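You operate a simulated robot arm through the tools that you are given. There is no shell and no other tool. Be economical: measure what you need, move in short steps, check, and stop when the job is done.

You run a simulated robot arm. Do the job below in one go: nothing can be reset, and whatever is moved stays where it is left.

## Task
Shut both faulty valves in the bench drawer and hang the HOLD tag.
Fine: the two on the bench, with the raised cap and the scorched seam; latch back across; tag on the bench's peg. Set down upright: white valve with a blue cap. Where these are worked on the way, their far stop is far enough and under half their travel is too little: bench drawer.

Only the result counts: the job must be done as asked and must still hold three seconds after the hand-in. Knocking over, shifting, dropping, spilling or breaking anything else fails it. Lids that push on must go on centred and level and be pressed home; caps that screw on are set level and turned clockwise until they are tight.

## Robot
A 7-joint arm with a two-finger parallel gripper on a trunk, on a base that drives. Base frame: it is fixed to the floor where the robot stands at the start and does not move with it; the origin is under the middle of the robot, x ahead of it, y to its left, z up. Units: m, rad, N and s.
With the tool pointing down near the work surface it reaches from about 0.38 to 0.88 m from the robot's upright axis, wherever it stands. Its first joint turns from -2.897 to 2.897 rad. Places, roughly: bench drawer [0.9, 0.2, 0.7]; bench drawer latch [0.8, 0, 0.7]; inside of the bench drawer [1, 0.2, 0.7]; peg on the packing bench [0.7, 0.5, 0.8]. Payload 3.43 kg.
Tool frame: the origin (TCP) lies between the finger pads and is the grasp point; the fingertips stand 0.034 m ahead of it; z points along the fingers, y is the line along which they close. The gripper opens to 0.128 m. The fingers are 0.024 m wide and 0.012 m thick; the gripper's body (0.048 by 0.13 m) begins 0.096 m behind the TCP.
Orientation is that of the tool frame in the base frame, as a unit quaternion [w, x, y, z]. With the fingers straight down and closing along the base's y, the tool's x points along the base's -x, its y along +y and its z along -z.

## Interface
- The arm moves only by the tool jog_arm. Its argument "motion" is one flat list of numbers, 7 for each row, row after row: the shift along the base's x, y, z in m, then the turn, a rotation vector about the base's x, y, z in rad, then the opening in per cent of the stroke, from 0 (shut) to 100 (fully open). In form: [tx, ty, tz, ax, ay, az, jaw, tx, ty, tz, ax, ay, az, jaw, ...]. A call has 1 to 8 rows; each row is the pose to reach, as a shift and turn from the pose commanded when the call began. Rows are played at 5 a second. More than 0.05 m and 0.15 rad between two rows, or a gripper value outside its range, and nothing of the call is played. Where a pose cannot be reached the arm comes as near as it can. A force on the tool above 90 N (or 10 N above the force at the start of the call, whichever is more), or a blocked arm, ends the call early, and 0.2 s more pass. Each finger travels about 0.153 m/s and halts on what it meets, pressing with about 24 N; the grip force reading is that of the motor and also rises with nothing between the fingers. The clock runs only during rows and for 0.2 s after the last one: add rows that repeat a pose to give the fingers time. The reply holds the time, the measured pose of the TCP, the force on the tool along the base axes, the opening and the grip force, in the units named above and with some noise, with the torque about the TCP (base axes, N m) and any sound that the robot's microphone picked up, and new pictures: "show" is both (left out), scene, wrist or none.
- Cameras (640 x 400 px; columns grow to the right, rows downward): "scene" is now at [0.18, 0.067, 1.5457]; the picture's right is [0.16, -0.99, 0.00], its down [-0.80, -0.13, -0.58] and it looks along [0.57, 0.09, -0.81] (base axes); focal length 253 px, centre (320, 200). "wrist" rides on the gripper at [0.076, -0.011, -0.16] in the tool frame; the picture's right is [0.15, 0.99, 0.00], its down [-0.88, 0.13, -0.46] and it looks along [-0.45, 0.07, 0.89] (tool axes); focal length 234 px, centre (320, 200). There is no depth. A picture from a camera that has moved, and an enlarged one, comes with that camera's place and axes in the base frame and with its lens.
- base_move(legs): drives the robot by 1 to 6 legs, each [ahead, turn to the left] in m and rad, along the robot's own axes; the way and the turn of a leg run together, so that a leg with both is an arc; at most 1.5 m and 3.142 rad a leg. The arm and the cameras ride along, it lands a little off, and it stops where it bumps. It gives what a move gives, and a new picture of the scene camera.
- pan_tilt(pan, tilt): turns the head with the scene camera to pan (to the left, within 2.304 rad either way) and tilt (down, from -0.506 to 1.204), counted from straight ahead of the robot. It gives what a move gives, and a new picture of the scene camera.
- zoom(camera, box): a new picture of the part [left, top, right, bottom] of that camera's present view, enlarged. The clock stands still meanwhile.
- close_job(): hands the job in; it is judged then, once.

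Work in short steps. Places have to be worked out from the pictures, the camera data and where the tool is seen: move nearer, look again, correct. Check each grasp and each placing, and mend what went wrong. You have 120 turns and 260 pictures in all, those below and enlarged ones among them. Open the gripper and draw the arm clear of the work before you hand the job in, unless the task says otherwise; then end with one line.

The tools are called after "Request:" by a JSON object that holds its "fn" and its "kwargs". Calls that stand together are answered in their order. jog_arm: Moves the arm, as the interface text tells. Its arguments: {"type":"object","properties":{"motion":{"type":"array","items":{"type":"number"}},"show":{"type":"string","enum":["both","scene","wrist","none"]}},"required":["motion"]} The other tools are called the same way: base_move (legs) drives the base; pan_tilt (pan, tilt) turns the head that bears the scene camera; zoom (camera, box) takes an enlarged picture of a part of a camera's view; close_job () hands the job in.

At the start:

```text
t: 0.0
tcp_pos: [0.5492, 0.3823, 1.137]
ee_rot: [-0.001, -0.038, 0.999, -0.001]
ft_force: [3.0, -2.4, -0.7]
wrist_torque: [0.23, 0.37, 0.01]
gripper_width: 0.1283
grip_force: 0.0
robot x, y, heading: [0.0008, 0.0509, 0.046]
head pan, tilt: [0.112, 0.951]
```

scene: 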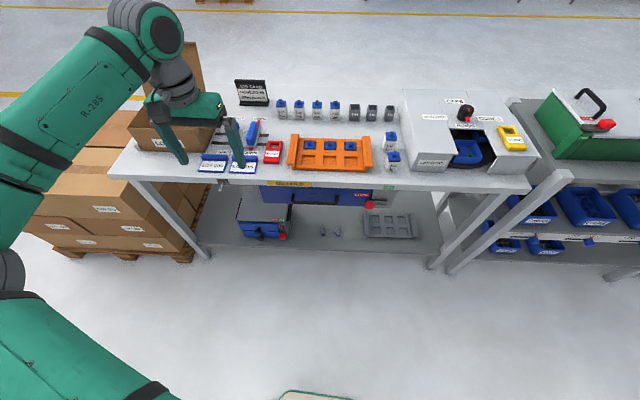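
wrist: 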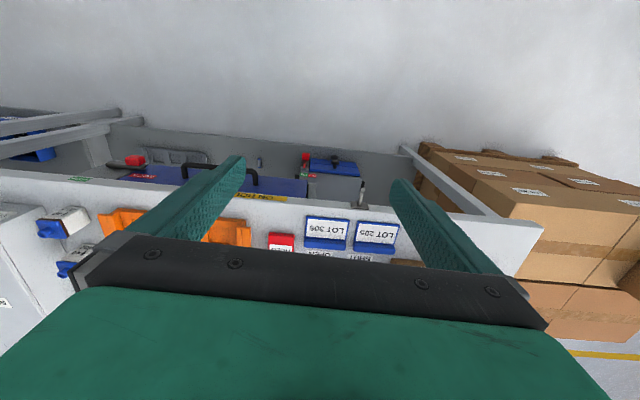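

The bench has several valves, a drawer under it with a red latch, and tags. I enlarge parts of the view to tell the items apart.

Request:
{"fn": "zoom", "kwargs": {"camera": "scene", "box": [220, 70, 420, 195]}}

Request:
{"fn": "zoom", "kwargs": {"camera": "scene", "box": [180, 130, 300, 205]}}

Request:
{"fn": "zoom", "kwargs": {"camera": "scene", "box": [230, 170, 430, 255]}}

Request:
{"fn": "zoom", "kwargs": {"camera": "scene", "box": [370, 80, 540, 186]}}

```text
3.20 times, centred on (320, 132) of scene
camera zoom: at [0.18, 0.067, 1.5457], right [0.16, -0.99, 0.0], down [-0.8, -0.13, -0.58], along [0.57, 0.09, -0.81], focal length 811 px, centre (320, 416)
```

zoom: 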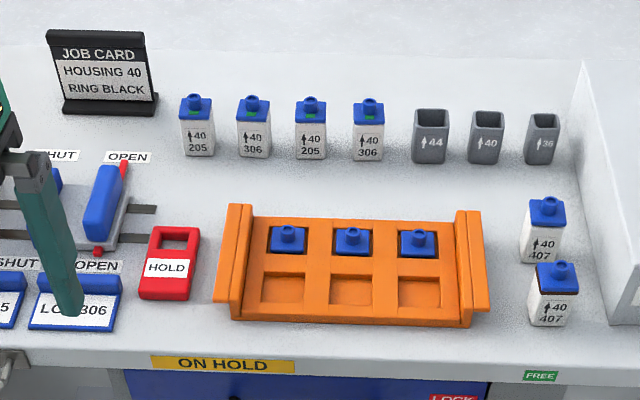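

```text
5.33 times, centred on (240, 168) of scene
camera zoom: at [0.18, 0.067, 1.5457], right [0.16, -0.99, 0.0], down [-0.8, -0.13, -0.58], along [0.57, 0.09, -0.81], focal length 1351 px, centre (747, 373)
```

zoom: 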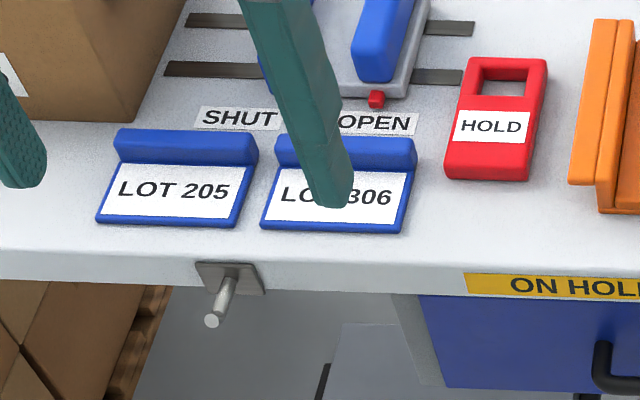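

```text
3.20 times, centred on (330, 212) of scene
camera zoom: at [0.18, 0.067, 1.5457], right [0.16, -0.99, 0.0], down [-0.8, -0.13, -0.58], along [0.57, 0.09, -0.81], focal length 811 px, centre (288, 160)
```

zoom: 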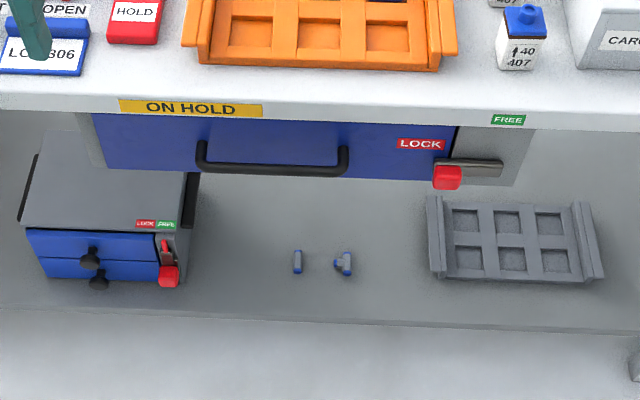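

```text
3.76 times, centred on (455, 133) of scene
camera zoom: at [0.18, 0.067, 1.5457], right [0.16, -0.99, 0.0], down [-0.8, -0.13, -0.58], along [0.57, 0.09, -0.81], focal length 954 px, centre (-188, 452)
```

zoom: 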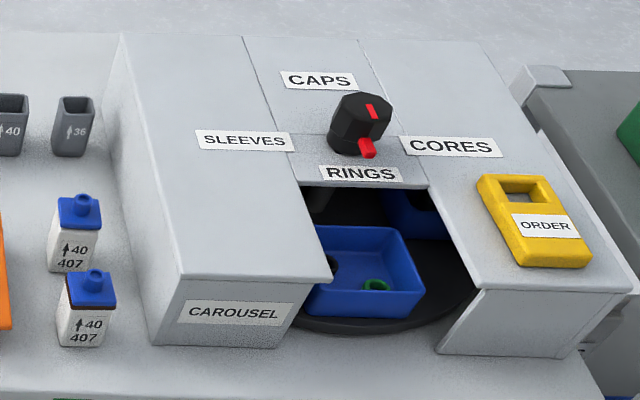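

The two 407 valves on the right look like candidates; I check the cap heights and seams of all of them, and the latch.

Request:
{"fn": "zoom", "kwargs": {"camera": "scene", "box": [372, 125, 420, 155]}}

Request:
{"fn": "zoom", "kwargs": {"camera": "scene", "box": [372, 145, 420, 175]}}

Request:
{"fn": "zoom", "kwargs": {"camera": "scene", "box": [270, 92, 350, 142]}}

Request:
{"fn": "zoom", "kwargs": {"camera": "scene", "box": [340, 180, 420, 230]}}

Request:
{"fn": "zoom", "kwargs": {"camera": "scene", "box": [285, 130, 377, 175]}}

```text
13.33 times, centred on (396, 140) of scene
camera zoom: at [0.18, 0.067, 1.5457], right [0.16, -0.99, 0.0], down [-0.8, -0.13, -0.58], along [0.57, 0.09, -0.81], focal length 3378 px, centre (-693, 1000)
```

zoom: 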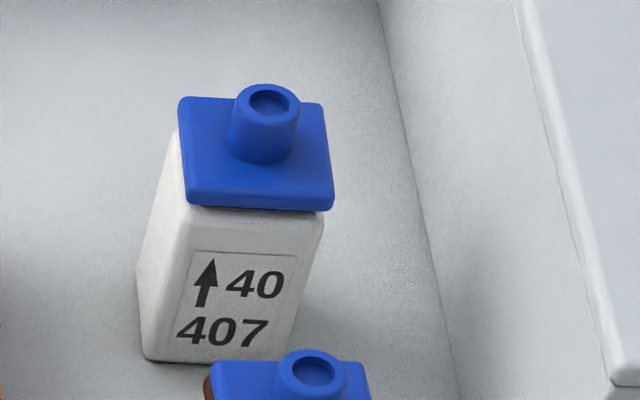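

```text
13.33 times, centred on (396, 160) of scene
camera zoom: at [0.18, 0.067, 1.5457], right [0.16, -0.99, 0.0], down [-0.8, -0.13, -0.58], along [0.57, 0.09, -0.81], focal length 3378 px, centre (-693, 733)
```

zoom: 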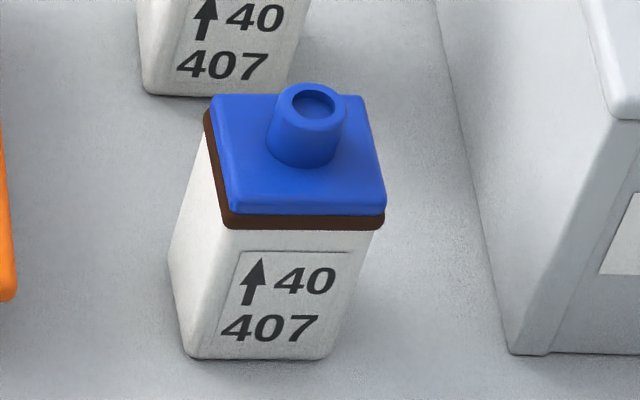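

```text
8.00 times, centred on (310, 117) of scene
camera zoom: at [0.18, 0.067, 1.5457], right [0.16, -0.99, 0.0], down [-0.8, -0.13, -0.58], along [0.57, 0.09, -0.81], focal length 2027 px, centre (400, 864)
```

zoom: 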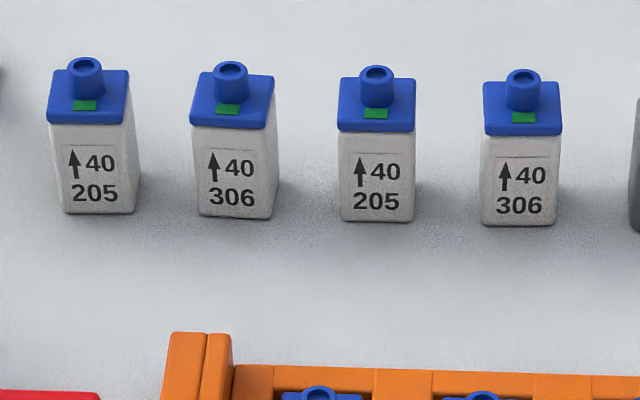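

```text
8.00 times, centred on (380, 205) of scene
camera zoom: at [0.18, 0.067, 1.5457], right [0.16, -0.99, 0.0], down [-0.8, -0.13, -0.58], along [0.57, 0.09, -0.81], focal length 2027 px, centre (-160, 160)
```

zoom: 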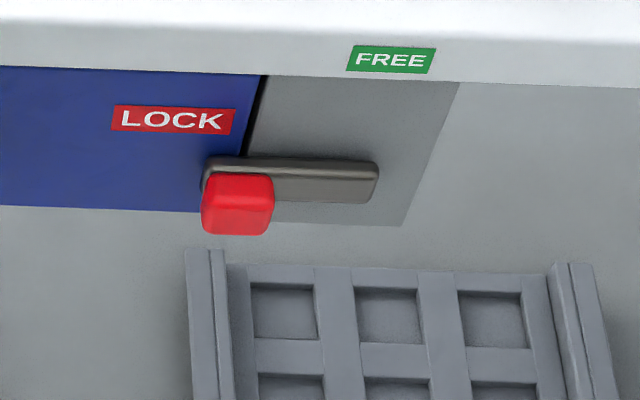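

```text
6.96 times, centred on (331, 152) of scene
camera zoom: at [0.18, 0.067, 1.5457], right [0.16, -0.99, 0.0], down [-0.8, -0.13, -0.58], along [0.57, 0.09, -0.81], focal length 1763 px, centre (244, 530)
```

zoom: 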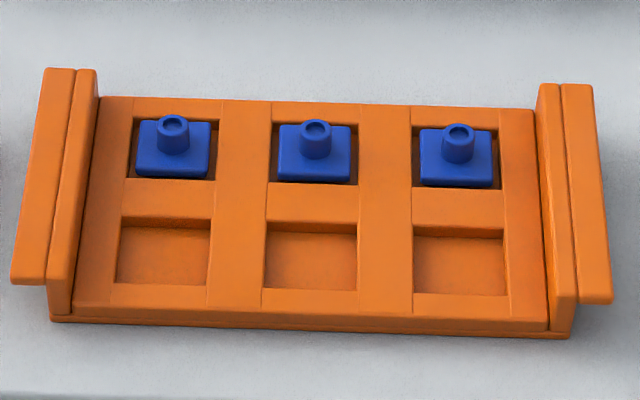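

The faulty valves are the two marked 407 at the right (raised cap behind, scorched seam in front). The latch seems to be a lever with a red knob lying across the drawer edge. I lower the wrist camera in front of the bench to measure the drawer, latch and handle.

Request:
{"fn": "jog_arm", "kwargs": {"motion": [-0.02, -0.045, -0.01, 0, -0.08, 0, 100, -0.04, -0.09, -0.02, 0, -0.16, 0, 100, -0.06, -0.13, -0.04, 0, -0.24, 0, 100, -0.08, -0.17, -0.06, 0, -0.32, 0, 100, -0.1, -0.21, -0.08, 0, -0.4, 0, 100, -0.11, -0.25, -0.1, 0, -0.48, 0, 100, -0.12, -0.28, -0.13, 0, -0.5, 0, 100, -0.12, -0.28, -0.15, 0, -0.5, 0, 100]}}

```text
refused: row 1 steps farther than a row can; nothing moved
```

The first step was slightly over the limit; I scale it down.

Request:
{"fn": "jog_arm", "kwargs": {"motion": [-0.015, -0.04, -0.015, 0, -0.08, 0, 100, -0.03, -0.08, -0.03, 0, -0.16, 0, 100, -0.045, -0.12, -0.045, 0, -0.24, 0, 100, -0.06, -0.16, -0.06, 0, -0.32, 0, 100, -0.075, -0.2, -0.075, 0, -0.4, 0, 100, -0.09, -0.24, -0.09, 0, -0.48, 0, 100, -0.1, -0.28, -0.11, 0, -0.5, 0, 100, -0.11, -0.31, -0.14, 0, -0.5, 0, 100]}}

```text
t: 1.8
tcp_pos: [0.4938, 0.078, 0.9927]
ee_rot: [0.246, -0.038, 0.968, -0.01]
ft_force: [-0.2, 0.4, 0.2]
wrist_torque: [-0.01, 0.0, 0.02]
gripper_width: 0.1279
grip_force: 0.1
out of reach, approached as far as the arm can: row 6, 7, 8
robot x, y, heading: [0.0009, 0.0497, 0.052]
head pan, tilt: [0.112, 0.951]
camera scene: at [0.1778, 0.0668, 1.546], right [0.16, -0.99, 0.0], down [-0.8, -0.13, -0.58], along [0.57, 0.09, -0.81], focal length 253 px, centre (320, 200)
camera wrist: at [0.3515, 0.0594, 1.0987], right [-0.2, 0.97, -0.11], down [0.54, 0.2, 0.81], along [0.82, 0.1, -0.57], focal length 234 px, centre (320, 200)
```

scene: 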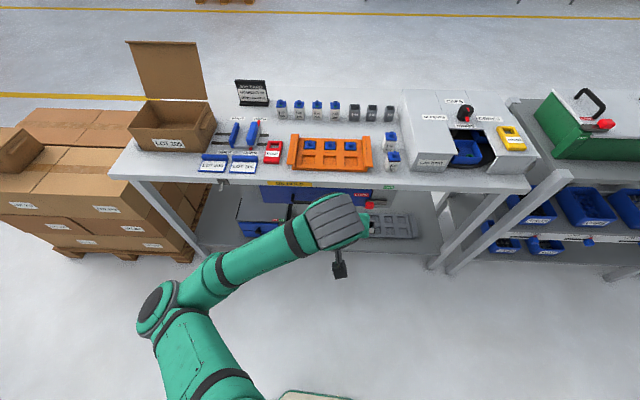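
wrist: 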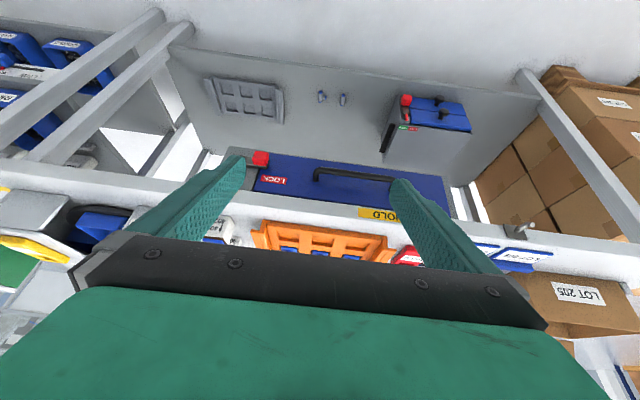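

Good view of the drawer front, latch and peg. I enlarge parts for triangulation.

Request:
{"fn": "zoom", "kwargs": {"camera": "wrist", "box": [230, 130, 450, 267]}}

Request:
{"fn": "zoom", "kwargs": {"camera": "wrist", "box": [480, 200, 560, 250]}}

Request:
{"fn": "zoom", "kwargs": {"camera": "scene", "box": [200, 120, 300, 200]}}

```text
2.91 times, centred on (340, 198) of wrist
camera zoom: at [0.3515, 0.0594, 1.0987], right [-0.2, 0.97, -0.11], down [0.54, 0.2, 0.81], along [0.82, 0.1, -0.57], focal length 681 px, centre (262, 204)
```

zoom: 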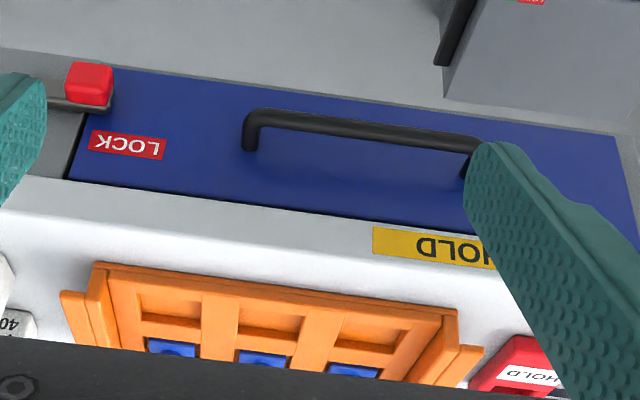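

```text
8.00 times, centred on (520, 225) of wrist
camera zoom: at [0.3515, 0.0594, 1.0987], right [-0.2, 0.97, -0.11], down [0.54, 0.2, 0.81], along [0.82, 0.1, -0.57], focal length 1873 px, centre (-1280, 0)
```

zoom: 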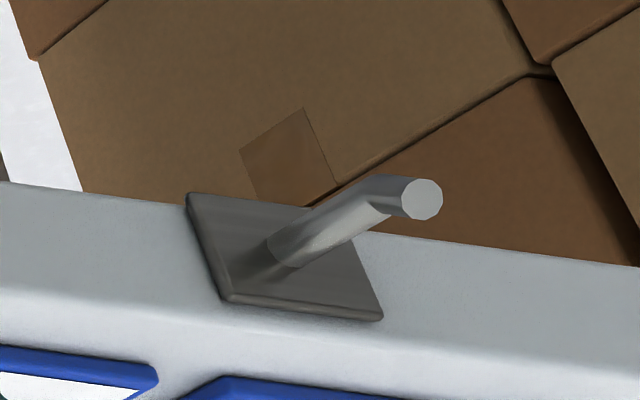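

```text
5.00 times, centred on (250, 160) of scene
camera zoom: at [0.1778, 0.0668, 1.546], right [0.16, -0.99, 0.0], down [-0.8, -0.13, -0.58], along [0.57, 0.09, -0.81], focal length 1267 px, centre (670, 400)
```

zoom: 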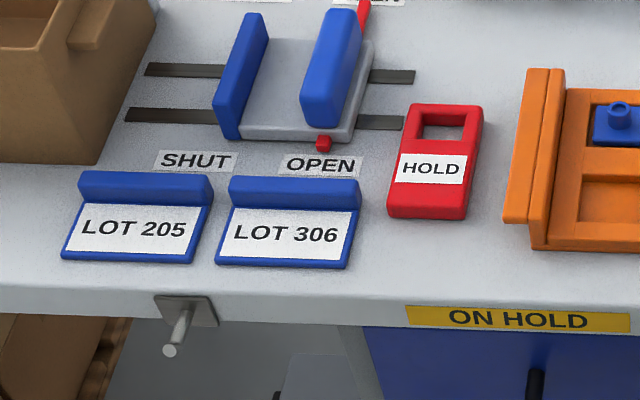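

Triangulation puts the handle bar near (0.72, 0.17, 0.756), the latch knob near (0.75, -0.035, 0.742) and the bench yawed about +0.12 rad. I look closer at the latch, the peg and the tag from here.

Request:
{"fn": "zoom", "kwargs": {"camera": "wrist", "box": [220, 140, 300, 190]}}

Request:
{"fn": "jog_arm", "kwargs": {"motion": [0.0, -0.05, 0, 0, 0, 0, 100, 0.0, -0.1, 0, 0, 0, 0, 100, 0.0, -0.14, -0.0, 0, 0, 0, 100, 0.0, -0.18, -0.0, 0, 0, 0, 100], "show": "wrist"}}

```text
8.00 times, centred on (260, 165) of wrist
camera zoom: at [0.3515, 0.0594, 1.0987], right [-0.2, 0.97, -0.11], down [0.54, 0.2, 0.81], along [0.82, 0.1, -0.57], focal length 1873 px, centre (800, 480)
```

zoom: 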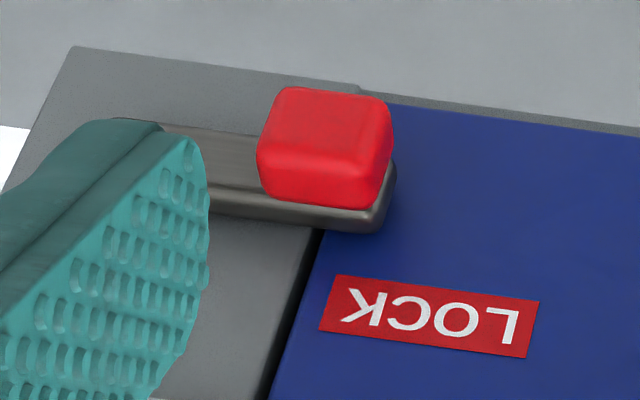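

```text
t: 2.8
tcp_pos: [0.4922, -0.1035, 0.9942]
ee_rot: [0.247, -0.038, 0.968, -0.01]
ft_force: [-0.1, -0.4, -0.2]
wrist_torque: [-0.05, 0.01, 0.01]
gripper_width: 0.1279
grip_force: 0.1
robot x, y, heading: [0.0008, 0.0487, 0.048]
head pan, tilt: [0.112, 0.951]
camera wrist: at [0.3492, -0.1216, 1.0991], right [-0.2, 0.97, -0.11], down [0.54, 0.2, 0.82], along [0.82, 0.1, -0.57], focal length 234 px, centre (320, 200)
```

wrist: 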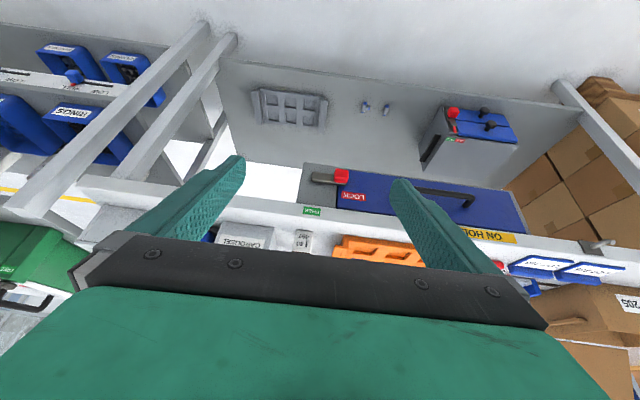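

Request:
{"fn": "zoom", "kwargs": {"camera": "wrist", "box": [280, 150, 400, 225]}}

```text
5.33 times, centred on (340, 188) of wrist
camera zoom: at [0.3492, -0.1216, 1.0991], right [-0.2, 0.97, -0.11], down [0.54, 0.2, 0.82], along [0.82, 0.1, -0.57], focal length 1249 px, centre (213, 267)
```

zoom: 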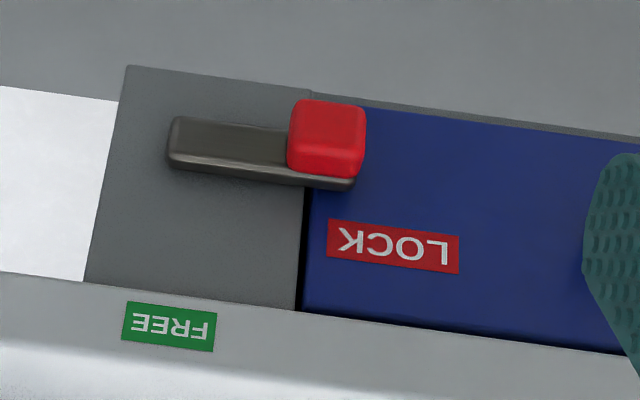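

The lever most likely pivots at its right end and swings up to FREE. I back off 0.2 m and align heading with the bench for room to hold the tool horizontally.

Request:
{"fn": "base_move", "kwargs": {"legs": [[-0.2, 0.07]]}}

Request:
{"fn": "jog_arm", "kwargs": {"motion": [0.03, 0.0, -0.03, 0, -0.1, 0, 60, 0.06, 0.0, -0.06, 0, -0.2, 0, 20, 0.09, 0.0, -0.09, 0, -0.3, 0, 0, 0.1, 0.0, -0.13, 0, -0.42, 0, 0, 0.1, 0.0, -0.17, 0, -0.54, 0, 0, 0.1, 0.0, -0.21, 0, -0.66, 0, 0, 0.1, 0.0, -0.25, 0, -0.78, 0, 0, 0.1, 0.0, -0.28, 0, -0.9, 0, 0]}}

```text
t: 4.4
tcp_pos: [0.3042, -0.0859, 0.9939]
ee_rot: [0.248, -0.071, 0.966, -0.002]
ft_force: [-1.1, 0.0, -0.1]
wrist_torque: [0.02, -0.01, -0.02]
gripper_width: 0.1281
grip_force: 0.0
robot x, y, heading: [-0.1983, 0.0353, 0.119]
head pan, tilt: [0.112, 0.951]
camera scene: at [-0.0224, 0.0621, 1.546], right [0.23, -0.97, 0.0], down [-0.79, -0.19, -0.58], along [0.57, 0.13, -0.81], focal length 253 px, centre (320, 200)
```

scene: 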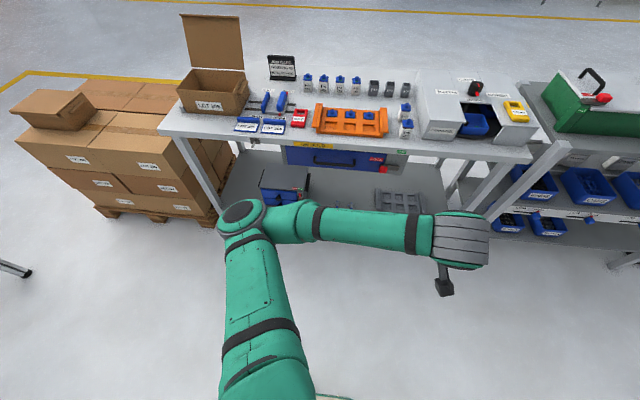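

```text
t: 6.2
tcp_pos: [0.4027, -0.0856, 0.713]
ee_rot: [0.644, -0.063, 0.762, -0.032]
ft_force: [0.1, -0.5, 0.3]
wrist_torque: [0.0, -0.04, -0.02]
gripper_width: 0.0001
grip_force: 24.0
robot x, y, heading: [-0.2011, 0.0358, 0.119]
head pan, tilt: [0.112, 0.951]
camera scene: at [-0.0224, 0.0621, 1.546], right [0.23, -0.97, 0.0], down [-0.79, -0.19, -0.58], along [0.57, 0.13, -0.81], focal length 253 px, centre (320, 200)
camera wrist: at [0.2321, -0.1125, 0.6685], right [-0.08, 0.96, -0.27], down [-0.31, 0.24, 0.92], along [0.95, 0.16, 0.28], focal length 234 px, centre (320, 200)
```

scene: 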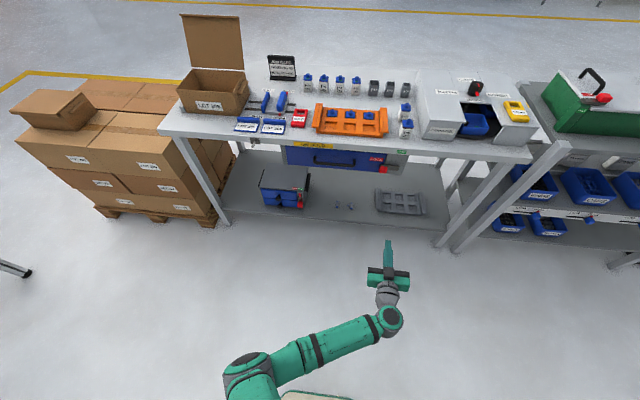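
wrist: 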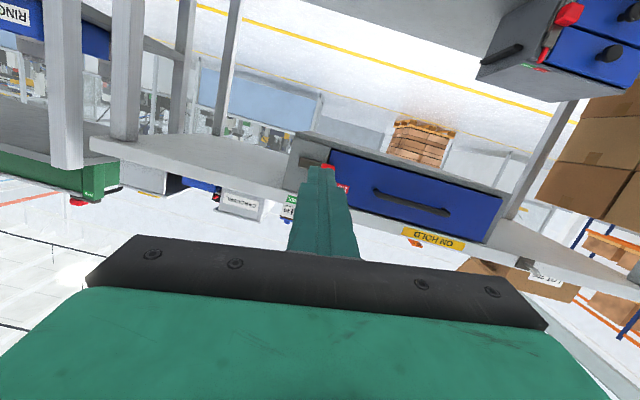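

The horizontal pose is reachable. I level the tool square to the bench and move toward the latch for a closer look.

Request:
{"fn": "jog_arm", "kwargs": {"motion": [0.04, 0.005, 0.0, 0.07, -0.08, 0.035, 0, 0.08, 0.01, 0.0, 0.143, -0.158, 0.073, 0, 0.12, 0.01, -0.01, 0.143, -0.158, 0.073, 0, 0.16, 0.01, -0.02, 0.143, -0.158, 0.073, 0, 0.19, 0.01, -0.02, 0.143, -0.158, 0.073, 0]}}

```text
t: 7.4
tcp_pos: [0.5947, -0.0753, 0.6946]
ee_rot: [0.705, -0.042, 0.707, 0.04]
ft_force: [-0.5, 0.3, 0.0]
wrist_torque: [0.01, -0.01, 0.0]
gripper_width: 0.0
grip_force: 23.9
robot x, y, heading: [-0.1962, 0.0333, 0.116]
head pan, tilt: [0.112, 0.951]
camera scene: at [-0.0225, 0.062, 1.546], right [0.23, -0.97, 0.0], down [-0.79, -0.19, -0.58], along [0.57, 0.13, -0.81], focal length 253 px, centre (320, 200)
camera wrist: at [0.4359, -0.1055, 0.6192], right [-0.12, 0.98, -0.15], down [-0.47, 0.08, 0.88], along [0.88, 0.17, 0.45], focal length 234 px, centre (320, 200)
```

scene: 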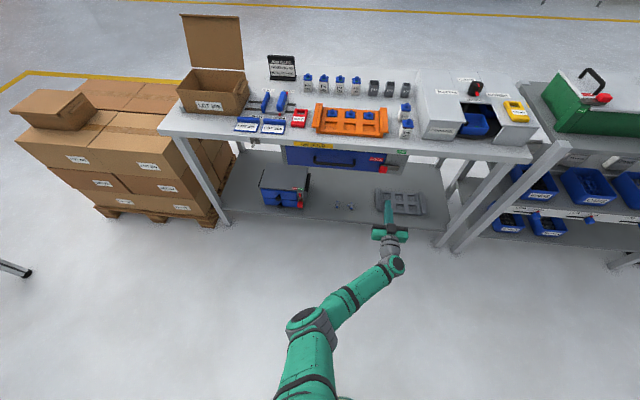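
wrist: 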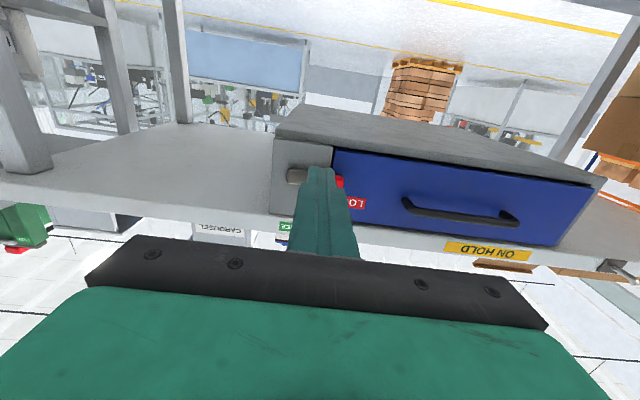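

I enlarge the latch and handle from this view to refine positions.

Request:
{"fn": "zoom", "kwargs": {"camera": "wrist", "box": [260, 130, 420, 230]}}

Request:
{"fn": "zoom", "kwargs": {"camera": "wrist", "box": [380, 150, 620, 290]}}

```text
4.00 times, centred on (340, 180) of wrist
camera zoom: at [0.4359, -0.1055, 0.6192], right [-0.12, 0.98, -0.15], down [-0.47, 0.08, 0.88], along [0.88, 0.17, 0.45], focal length 937 px, centre (240, 280)
```

zoom: 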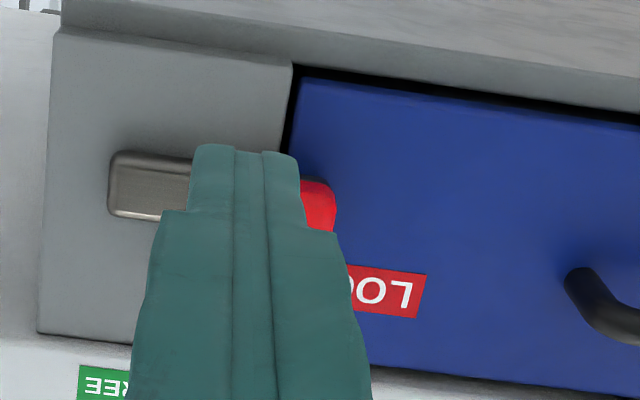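

```text
2.67 times, centred on (500, 220) of wrist
camera zoom: at [0.4359, -0.1055, 0.6192], right [-0.12, 0.98, -0.15], down [-0.47, 0.08, 0.88], along [0.88, 0.17, 0.45], focal length 624 px, centre (-160, 147)
```

zoom: 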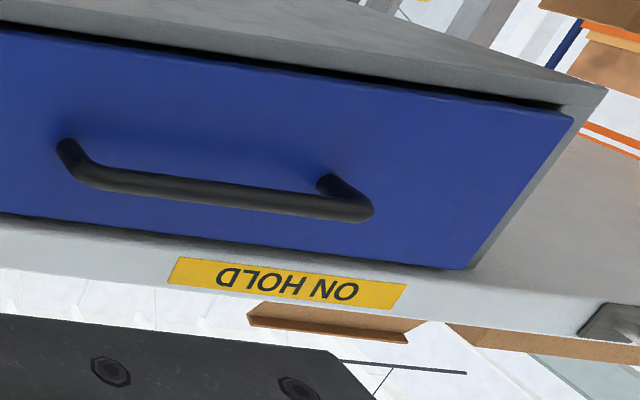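

The knob spans roughly y −0.045..−0.013, z 0.731..0.757. I bring the closed fingers under it.

Request:
{"fn": "jog_arm", "kwargs": {"motion": [0.0, 0.04, 0.0, 0, 0, 0, 0, 0.04, 0.042, 0.003, 0, 0, 0, 0, 0.08, 0.043, 0.006, 0, 0, 0, 0, 0.12, 0.043, 0.006, 0, 0, 0, 0], "show": "wrist"}}

Request:
{"fn": "zoom", "kwargs": {"camera": "wrist", "box": [260, 130, 420, 230]}}

```text
t: 8.4
tcp_pos: [0.7141, -0.0308, 0.6975]
ee_rot: [0.705, -0.042, 0.707, 0.04]
ft_force: [-0.4, 0.0, -0.7]
wrist_torque: [-0.02, -0.07, -0.02]
gripper_width: 0.0
grip_force: 24.1
robot x, y, heading: [-0.2004, 0.035, 0.115]
head pan, tilt: [0.112, 0.951]
camera wrist: at [0.5552, -0.0618, 0.6233], right [-0.12, 0.98, -0.15], down [-0.46, 0.08, 0.88], along [0.88, 0.17, 0.45], focal length 234 px, centre (320, 200)
```

wrist: 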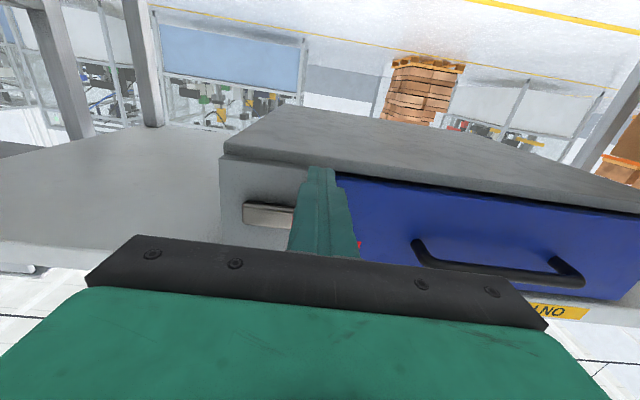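

```text
4.00 times, centred on (340, 180) of wrist
camera zoom: at [0.5552, -0.0618, 0.6233], right [-0.12, 0.98, -0.15], down [-0.46, 0.08, 0.88], along [0.88, 0.17, 0.45], focal length 937 px, centre (240, 280)
```

zoom: 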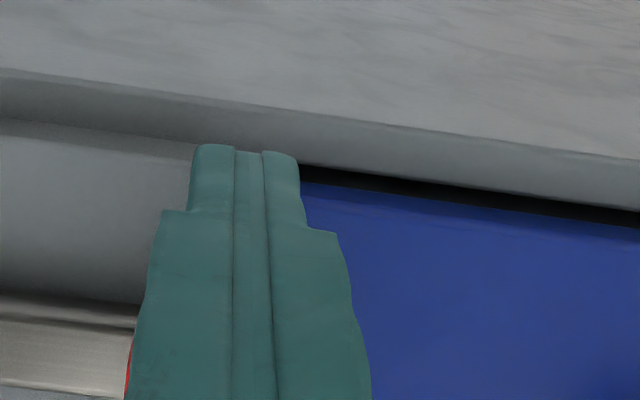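

Fingers are under the knob. I push upward gently and watch the force.

Request:
{"fn": "jog_arm", "kwargs": {"motion": [0.0, 0.0, 0.015, 0, 0, 0, 0, 0, 0, 0.025, 0, 0, 0, 0, 0, 0, 0.035, 0, 0, 0, 0, 0, 0, 0.045, 0, 0, 0, 0]}}

Request:
{"fn": "zoom", "kwargs": {"camera": "wrist", "box": [220, 130, 420, 260]}}

```text
t: 9.4
tcp_pos: [0.7141, -0.0315, 0.7448]
ee_rot: [0.706, -0.042, 0.706, 0.041]
ft_force: [1.0, 0.8, -1.2]
wrist_torque: [-0.03, 0.04, 0.05]
gripper_width: 0.0
grip_force: 24.2
robot x, y, heading: [-0.1972, 0.0373, 0.122]
head pan, tilt: [0.112, 0.951]
camera scene: at [-0.0223, 0.0621, 1.546], right [0.23, -0.97, 0.0], down [-0.79, -0.19, -0.58], along [0.57, 0.13, -0.81], focal length 253 px, centre (320, 200)
camera wrist: at [0.5555, -0.0622, 0.67], right [-0.12, 0.98, -0.15], down [-0.47, 0.08, 0.88], along [0.88, 0.17, 0.45], focal length 234 px, centre (320, 200)
```

scene: 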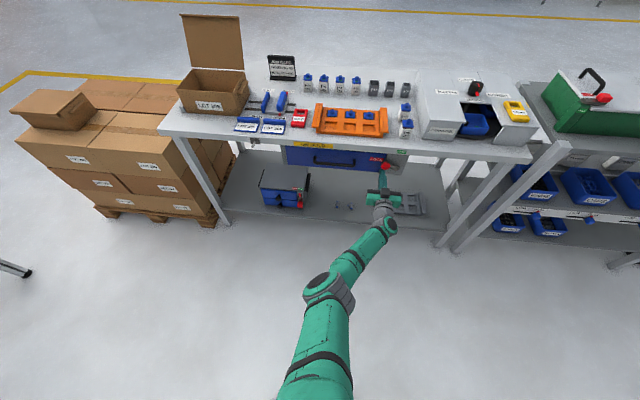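
wrist: 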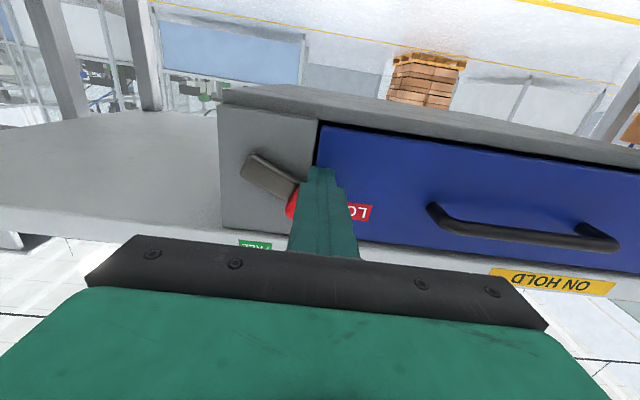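

```text
3.08 times, centred on (320, 195) of wrist
camera zoom: at [0.5555, -0.0622, 0.67], right [-0.12, 0.98, -0.15], down [-0.47, 0.08, 0.88], along [0.88, 0.17, 0.45], focal length 720 px, centre (320, 215)
```

zoom: 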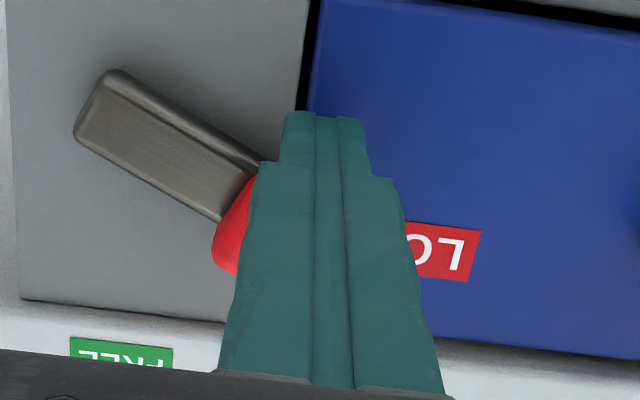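

The lever turns freely about its right end. I follow the arc up to FREE.

Request:
{"fn": "jog_arm", "kwargs": {"motion": [0.0, 0.0, 0.015, 0, 0, 0, 0, 0, -0.003, 0.028, 0, 0, 0, 0, 0, -0.01, 0.038, 0, 0, 0, 0, 0.002, -0.02, 0.046, 0, 0, 0, 0, 0.003, -0.03, 0.05, 0, 0, 0, 0, 0.004, -0.04, 0.05, 0, 0, 0, 0], "show": "wrist"}}

Request:
{"fn": "zoom", "kwargs": {"camera": "wrist", "box": [220, 130, 420, 260]}}

```text
t: 10.8
tcp_pos: [0.7176, -0.0646, 0.7962]
ee_rot: [0.705, -0.048, 0.706, 0.047]
ft_force: [-31.4, 36.1, 9.1]
wrist_torque: [0.04, -0.15, 0.52]
gripper_width: 0.0
grip_force: 23.8
robot x, y, heading: [-0.1967, 0.0348, 0.118]
head pan, tilt: [0.112, 0.951]
camera wrist: at [0.5598, -0.0973, 0.7206], right [-0.13, 0.98, -0.15], down [-0.47, 0.07, 0.88], along [0.87, 0.19, 0.45], focal length 234 px, centre (320, 200)
```

wrist: 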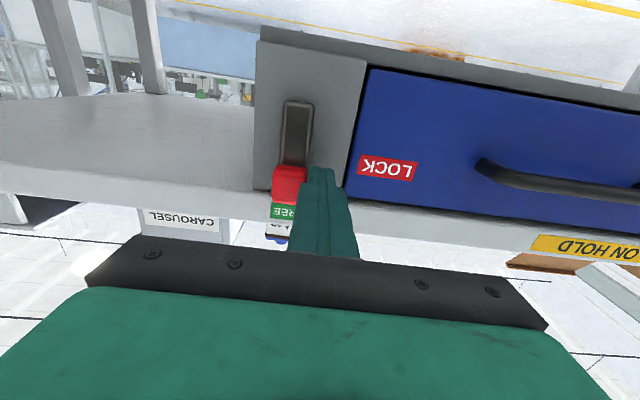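

```text
3.08 times, centred on (320, 195) of wrist
camera zoom: at [0.5598, -0.0973, 0.7206], right [-0.13, 0.98, -0.15], down [-0.47, 0.07, 0.88], along [0.87, 0.19, 0.45], focal length 720 px, centre (320, 215)
```

zoom: 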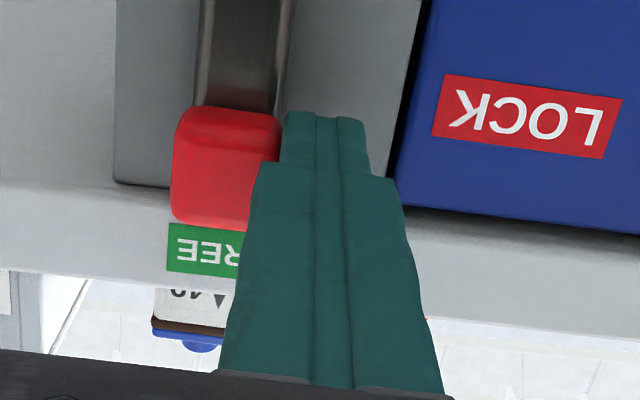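

Latch is at FREE. I back away from it and roll the gripper a quarter turn so that it can clasp the handle bar from above and below.

Request:
{"fn": "jog_arm", "kwargs": {"motion": [0.0, 0.015, 0.0, 0, 0, 0, 0, -0.04, 0.015, 0.0, 0, 0, 0, 0, -0.085, 0.01, 0.0, 0, 0, 0, 0, -0.13, 0.01, 0, 0.12, 0.014, 0, 20, -0.14, 0.05, 0, 0.26, 0.031, 0, 40, -0.15, 0.09, 0, 0.4, 0.047, 0, 50, -0.15, 0.13, -0.01, 0.54, 0.064, 0, 50, -0.15, 0.17, -0.02, 0.68, 0.08, 0, 50]}}

```text
t: 12.6
tcp_pos: [0.5694, 0.0983, 0.7771]
ee_rot: [0.65, 0.198, 0.679, 0.277]
ft_force: [0.0, 0.2, 0.0]
wrist_torque: [0.0, 0.0, 0.03]
gripper_width: 0.0639
grip_force: 0.1
robot x, y, heading: [-0.2001, 0.0326, 0.118]
head pan, tilt: [0.112, 0.951]
camera scene: at [-0.0224, 0.0621, 1.546], right [0.23, -0.97, 0.0], down [-0.79, -0.19, -0.58], along [0.57, 0.13, -0.81], focal length 253 px, centre (320, 200)
camera wrist: at [0.4051, 0.1178, 0.7111], right [-0.1, 0.85, 0.51], down [-0.4, -0.51, 0.77], along [0.91, -0.13, 0.39], focal length 234 px, centre (320, 200)
```

scene: 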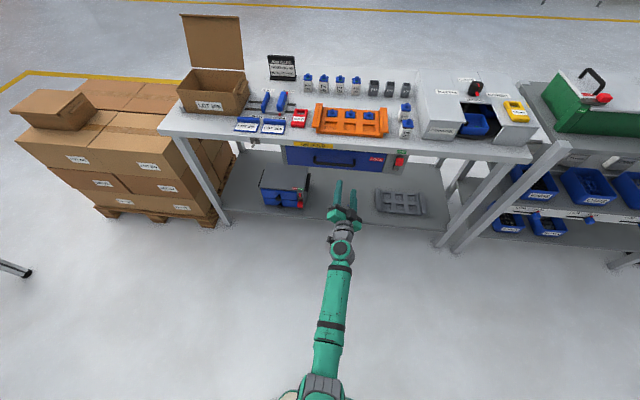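
wrist: 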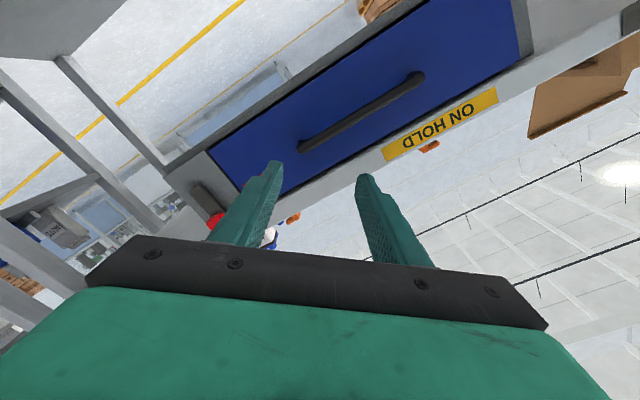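

The latch stays up. I finish the roll and move in front of the handle centre.

Request:
{"fn": "jog_arm", "kwargs": {"motion": [0.0, 0.01, 0.0, 0.129, 0.015, 0, 45, 0.0, 0.02, 0.0, 0.258, 0.031, 0, 45, 0, 0.03, 0, 0.387, 0.046, 0, 45, 0.0, 0.04, 0, 0.516, 0.061, 0, 45, 0, 0.05, -0.005, 0.645, 0.076, 0, 45, 0, 0.055, -0.01, 0.774, 0.092, 0, 45, 0, 0.06, -0.012, 0.88, 0.104, 0, 45]}}

```text
t: 14.2
tcp_pos: [0.5683, 0.1579, 0.7621]
ee_rot: [0.469, 0.469, 0.529, 0.529]
ft_force: [0.4, 0.3, 0.0]
wrist_torque: [-0.05, -0.01, 0.01]
gripper_width: 0.0575
grip_force: 0.1
robot x, y, heading: [-0.2001, 0.0344, 0.118]
head pan, tilt: [0.112, 0.951]
camera scene: at [-0.0224, 0.0622, 1.546], right [0.23, -0.97, 0.0], down [-0.79, -0.19, -0.58], along [0.57, 0.13, -0.81], focal length 253 px, centre (320, 200)
camera wrist: at [0.3997, 0.2131, 0.7519], right [-0.02, 0.14, 0.99], down [-0.35, -0.93, 0.13], along [0.94, -0.34, 0.07], focal length 234 px, centre (320, 200)
```

scene: 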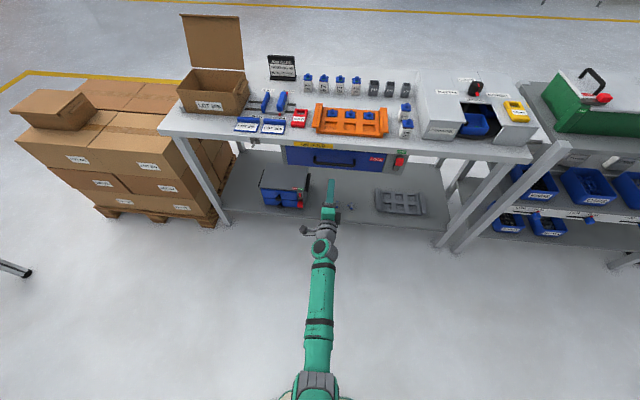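
wrist: 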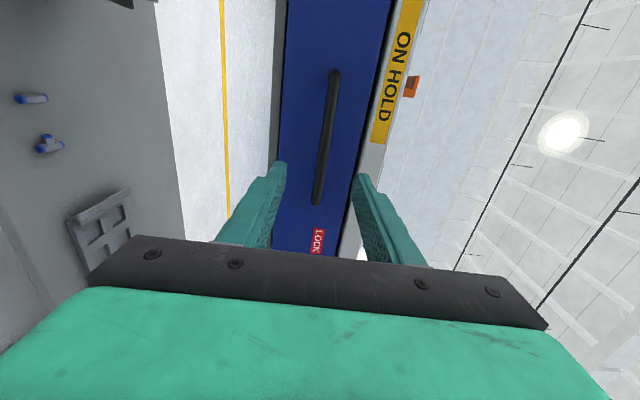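

The bar lies between the finger planes at about z 0.771. I advance so that the bar sits between the pads near the tips, then close.

Request:
{"fn": "jog_arm", "kwargs": {"motion": [0.04, 0.005, 0.009, 0, 0, 0, 40, 0.08, 0.01, 0.009, 0, 0, 0, 40, 0.11, 0.012, 0.009, 0, 0, 0, 40, 0.132, 0.014, 0.009, 0, 0, 0, 40]}}

Request:
{"fn": "zoom", "kwargs": {"camera": "wrist", "box": [220, 60, 460, 260]}}

```text
t: 15.2
tcp_pos: [0.7011, 0.1707, 0.7721]
ee_rot: [0.469, 0.468, 0.53, 0.529]
ft_force: [-0.9, -0.2, -0.7]
wrist_torque: [-0.01, -0.02, -0.01]
gripper_width: 0.0513
grip_force: 0.0
robot x, y, heading: [-0.2004, 0.0309, 0.116]
head pan, tilt: [0.112, 0.951]
camera scene: at [-0.0225, 0.0622, 1.546], right [0.23, -0.97, 0.0], down [-0.79, -0.19, -0.58], along [0.57, 0.13, -0.81], focal length 253 px, centre (320, 200)
camera wrist: at [0.5318, 0.2268, 0.7602], right [-0.02, 0.15, 0.99], down [-0.35, -0.93, 0.13], along [0.94, -0.34, 0.07], focal length 234 px, centre (320, 200)
```

scene: 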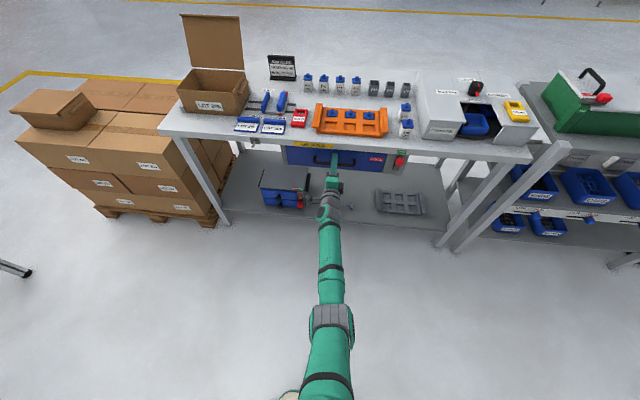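
wrist: 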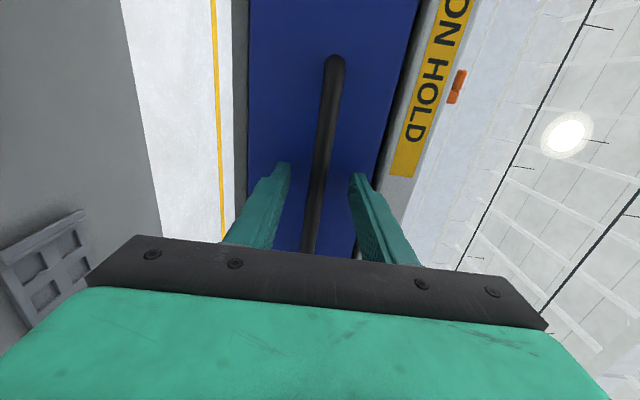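

```text
2.00 times, centred on (340, 160) of wrist
camera zoom: at [0.5318, 0.2268, 0.7602], right [-0.02, 0.15, 0.99], down [-0.35, -0.93, 0.13], along [0.94, -0.34, 0.07], focal length 468 px, centre (280, 280)
```

zoom: 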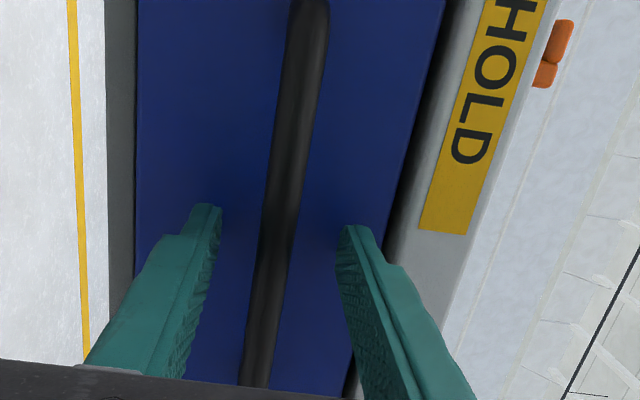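

The bar lies between the pads. I close on it.

Request:
{"fn": "jog_arm", "kwargs": {"motion": [0, 0, 0, 0, 0, 0, 20, 0, 0, 0, 0, 0, 0, 5, 0, 0, 0, 0, 0, 0, 5, 0, 0, 0, 0, 0, 0, 5], "show": "none"}}

```text
t: 16.2
tcp_pos: [0.6997, 0.1698, 0.7676]
ee_rot: [0.468, 0.469, 0.531, 0.528]
ft_force: [0.0, 0.5, -20.2]
wrist_torque: [0.07, 0.17, -0.04]
gripper_width: 0.0136
grip_force: 45.1
robot x, y, heading: [-0.198, 0.0352, 0.119]
head pan, tilt: [0.112, 0.951]
```

Gripped (13.6 mm). I pull straight out along the bench normal.

Request:
{"fn": "jog_arm", "kwargs": {"motion": [-0.01, -0.001, -0.005, 0, 0, 0, 5, -0.03, -0.0035, -0.006, 0, 0, 0, 5, -0.05, -0.006, -0.006, 0, 0, 0, 5, -0.075, -0.009, -0.006, 0, 0, 0, 5, -0.1, -0.012, -0.006, 0, 0, 0, 5, -0.125, -0.015, -0.006, 0, 0, 0, 5, -0.15, -0.018, -0.006, 0, 0, 0, 5]}}

```text
t: 18.0
tcp_pos: [0.5535, 0.1074, 0.768]
ee_rot: [0.488, 0.484, 0.514, 0.513]
ft_force: [-0.9, 8.3, 1.6]
wrist_torque: [0.17, -0.06, -0.13]
gripper_width: 0.0139
grip_force: 6.7
robot x, y, heading: [-0.1978, 0.0287, 0.115]
head pan, tilt: [0.112, 0.951]
stopped in row 7: the arm was blocked; the commanded pose is now the measured one
camera scene: at [-0.0228, 0.0623, 1.546], right [0.22, -0.97, 0.0], down [-0.79, -0.18, -0.58], along [0.57, 0.13, -0.81], focal length 253 px, centre (320, 200)
camera wrist: at [0.3891, 0.1744, 0.7562], right [-0.01, 0.15, 0.99], down [-0.41, -0.9, 0.13], along [0.91, -0.4, 0.07], focal length 234 px, centre (320, 200)
```

scene: 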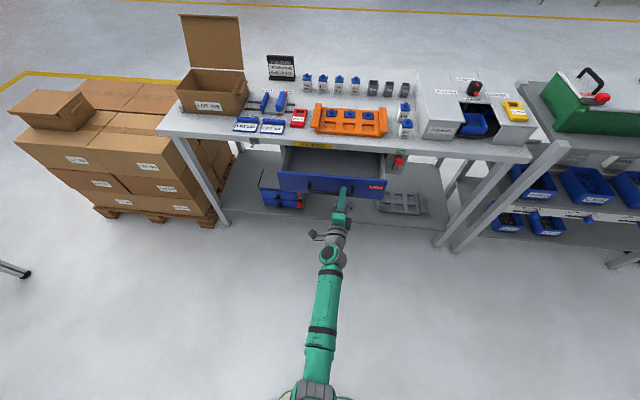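
wrist: 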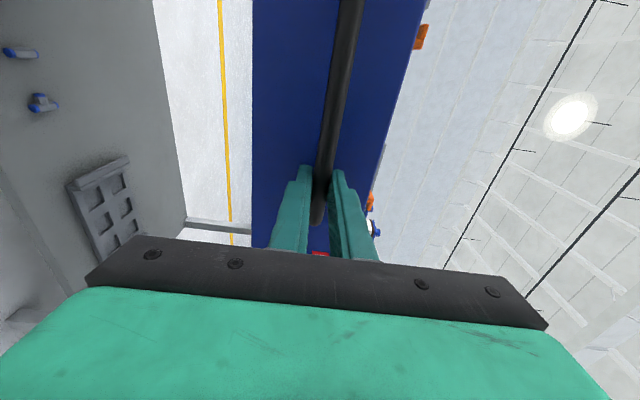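

The drawer came out about 0.15 m, though the grip slid to the handle's right end. I check the drawer's state.

Request:
{"fn": "zoom", "kwargs": {"camera": "scene", "box": [250, 130, 430, 220]}}

```text
3.56 times, centred on (340, 175) of scene
camera zoom: at [-0.0228, 0.0623, 1.546], right [0.22, -0.97, 0.0], down [-0.79, -0.18, -0.58], along [0.57, 0.13, -0.81], focal length 901 px, centre (249, 289)
```

zoom: 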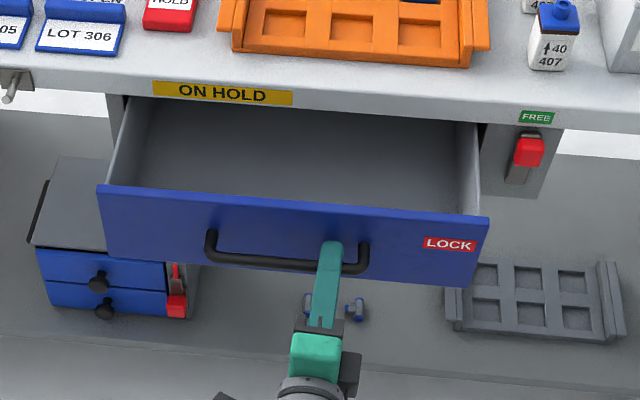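

The interior is open. I test whether there is more travel by pulling a bit further.

Request:
{"fn": "jog_arm", "kwargs": {"motion": [-0.01, -0.001, 0, 0, 0, 0, 5, -0.025, -0.003, 0, 0, 0, 0, 5, -0.04, -0.005, 0, 0, 0, 0, 5], "show": "scene"}}

```text
t: 19.0
tcp_pos: [0.5013, -0.1069, 0.7715]
ee_rot: [0.566, 0.558, 0.431, 0.428]
ft_force: [-0.4, 0.7, 0.5]
wrist_torque: [0.0, 0.02, -0.04]
gripper_width: 0.0064
grip_force: 0.1
robot x, y, heading: [-0.1951, 0.036, 0.115]
head pan, tilt: [0.112, 0.951]
stopped in row 3: the arm was blocked; the commanded pose is now the measured one
camera scene: at [-0.0224, 0.0617, 1.546], right [0.22, -0.97, 0.0], down [-0.79, -0.18, -0.58], along [0.57, 0.13, -0.81], focal length 253 px, centre (320, 200)
```

scene: 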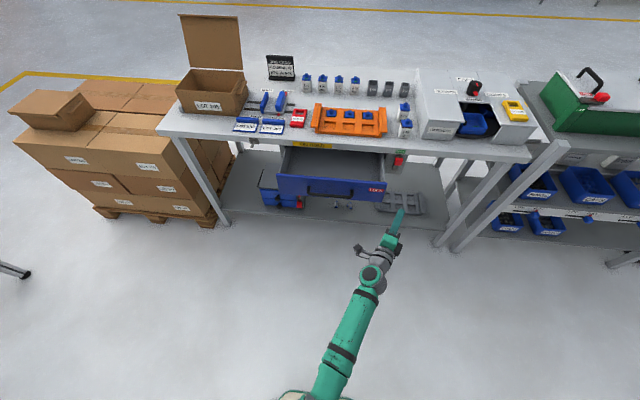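

The grip slipped off the handle end; nothing else appears touched. I check the drawer opening.

Request:
{"fn": "zoom", "kwargs": {"camera": "scene", "box": [250, 130, 430, 220]}}

```text
3.56 times, centred on (340, 175) of scene
camera zoom: at [-0.0224, 0.0617, 1.546], right [0.22, -0.97, 0.0], down [-0.79, -0.18, -0.58], along [0.57, 0.13, -0.81], focal length 901 px, centre (249, 289)
```

zoom: 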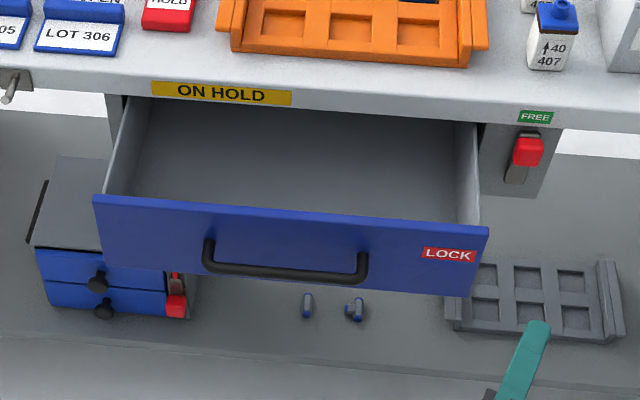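

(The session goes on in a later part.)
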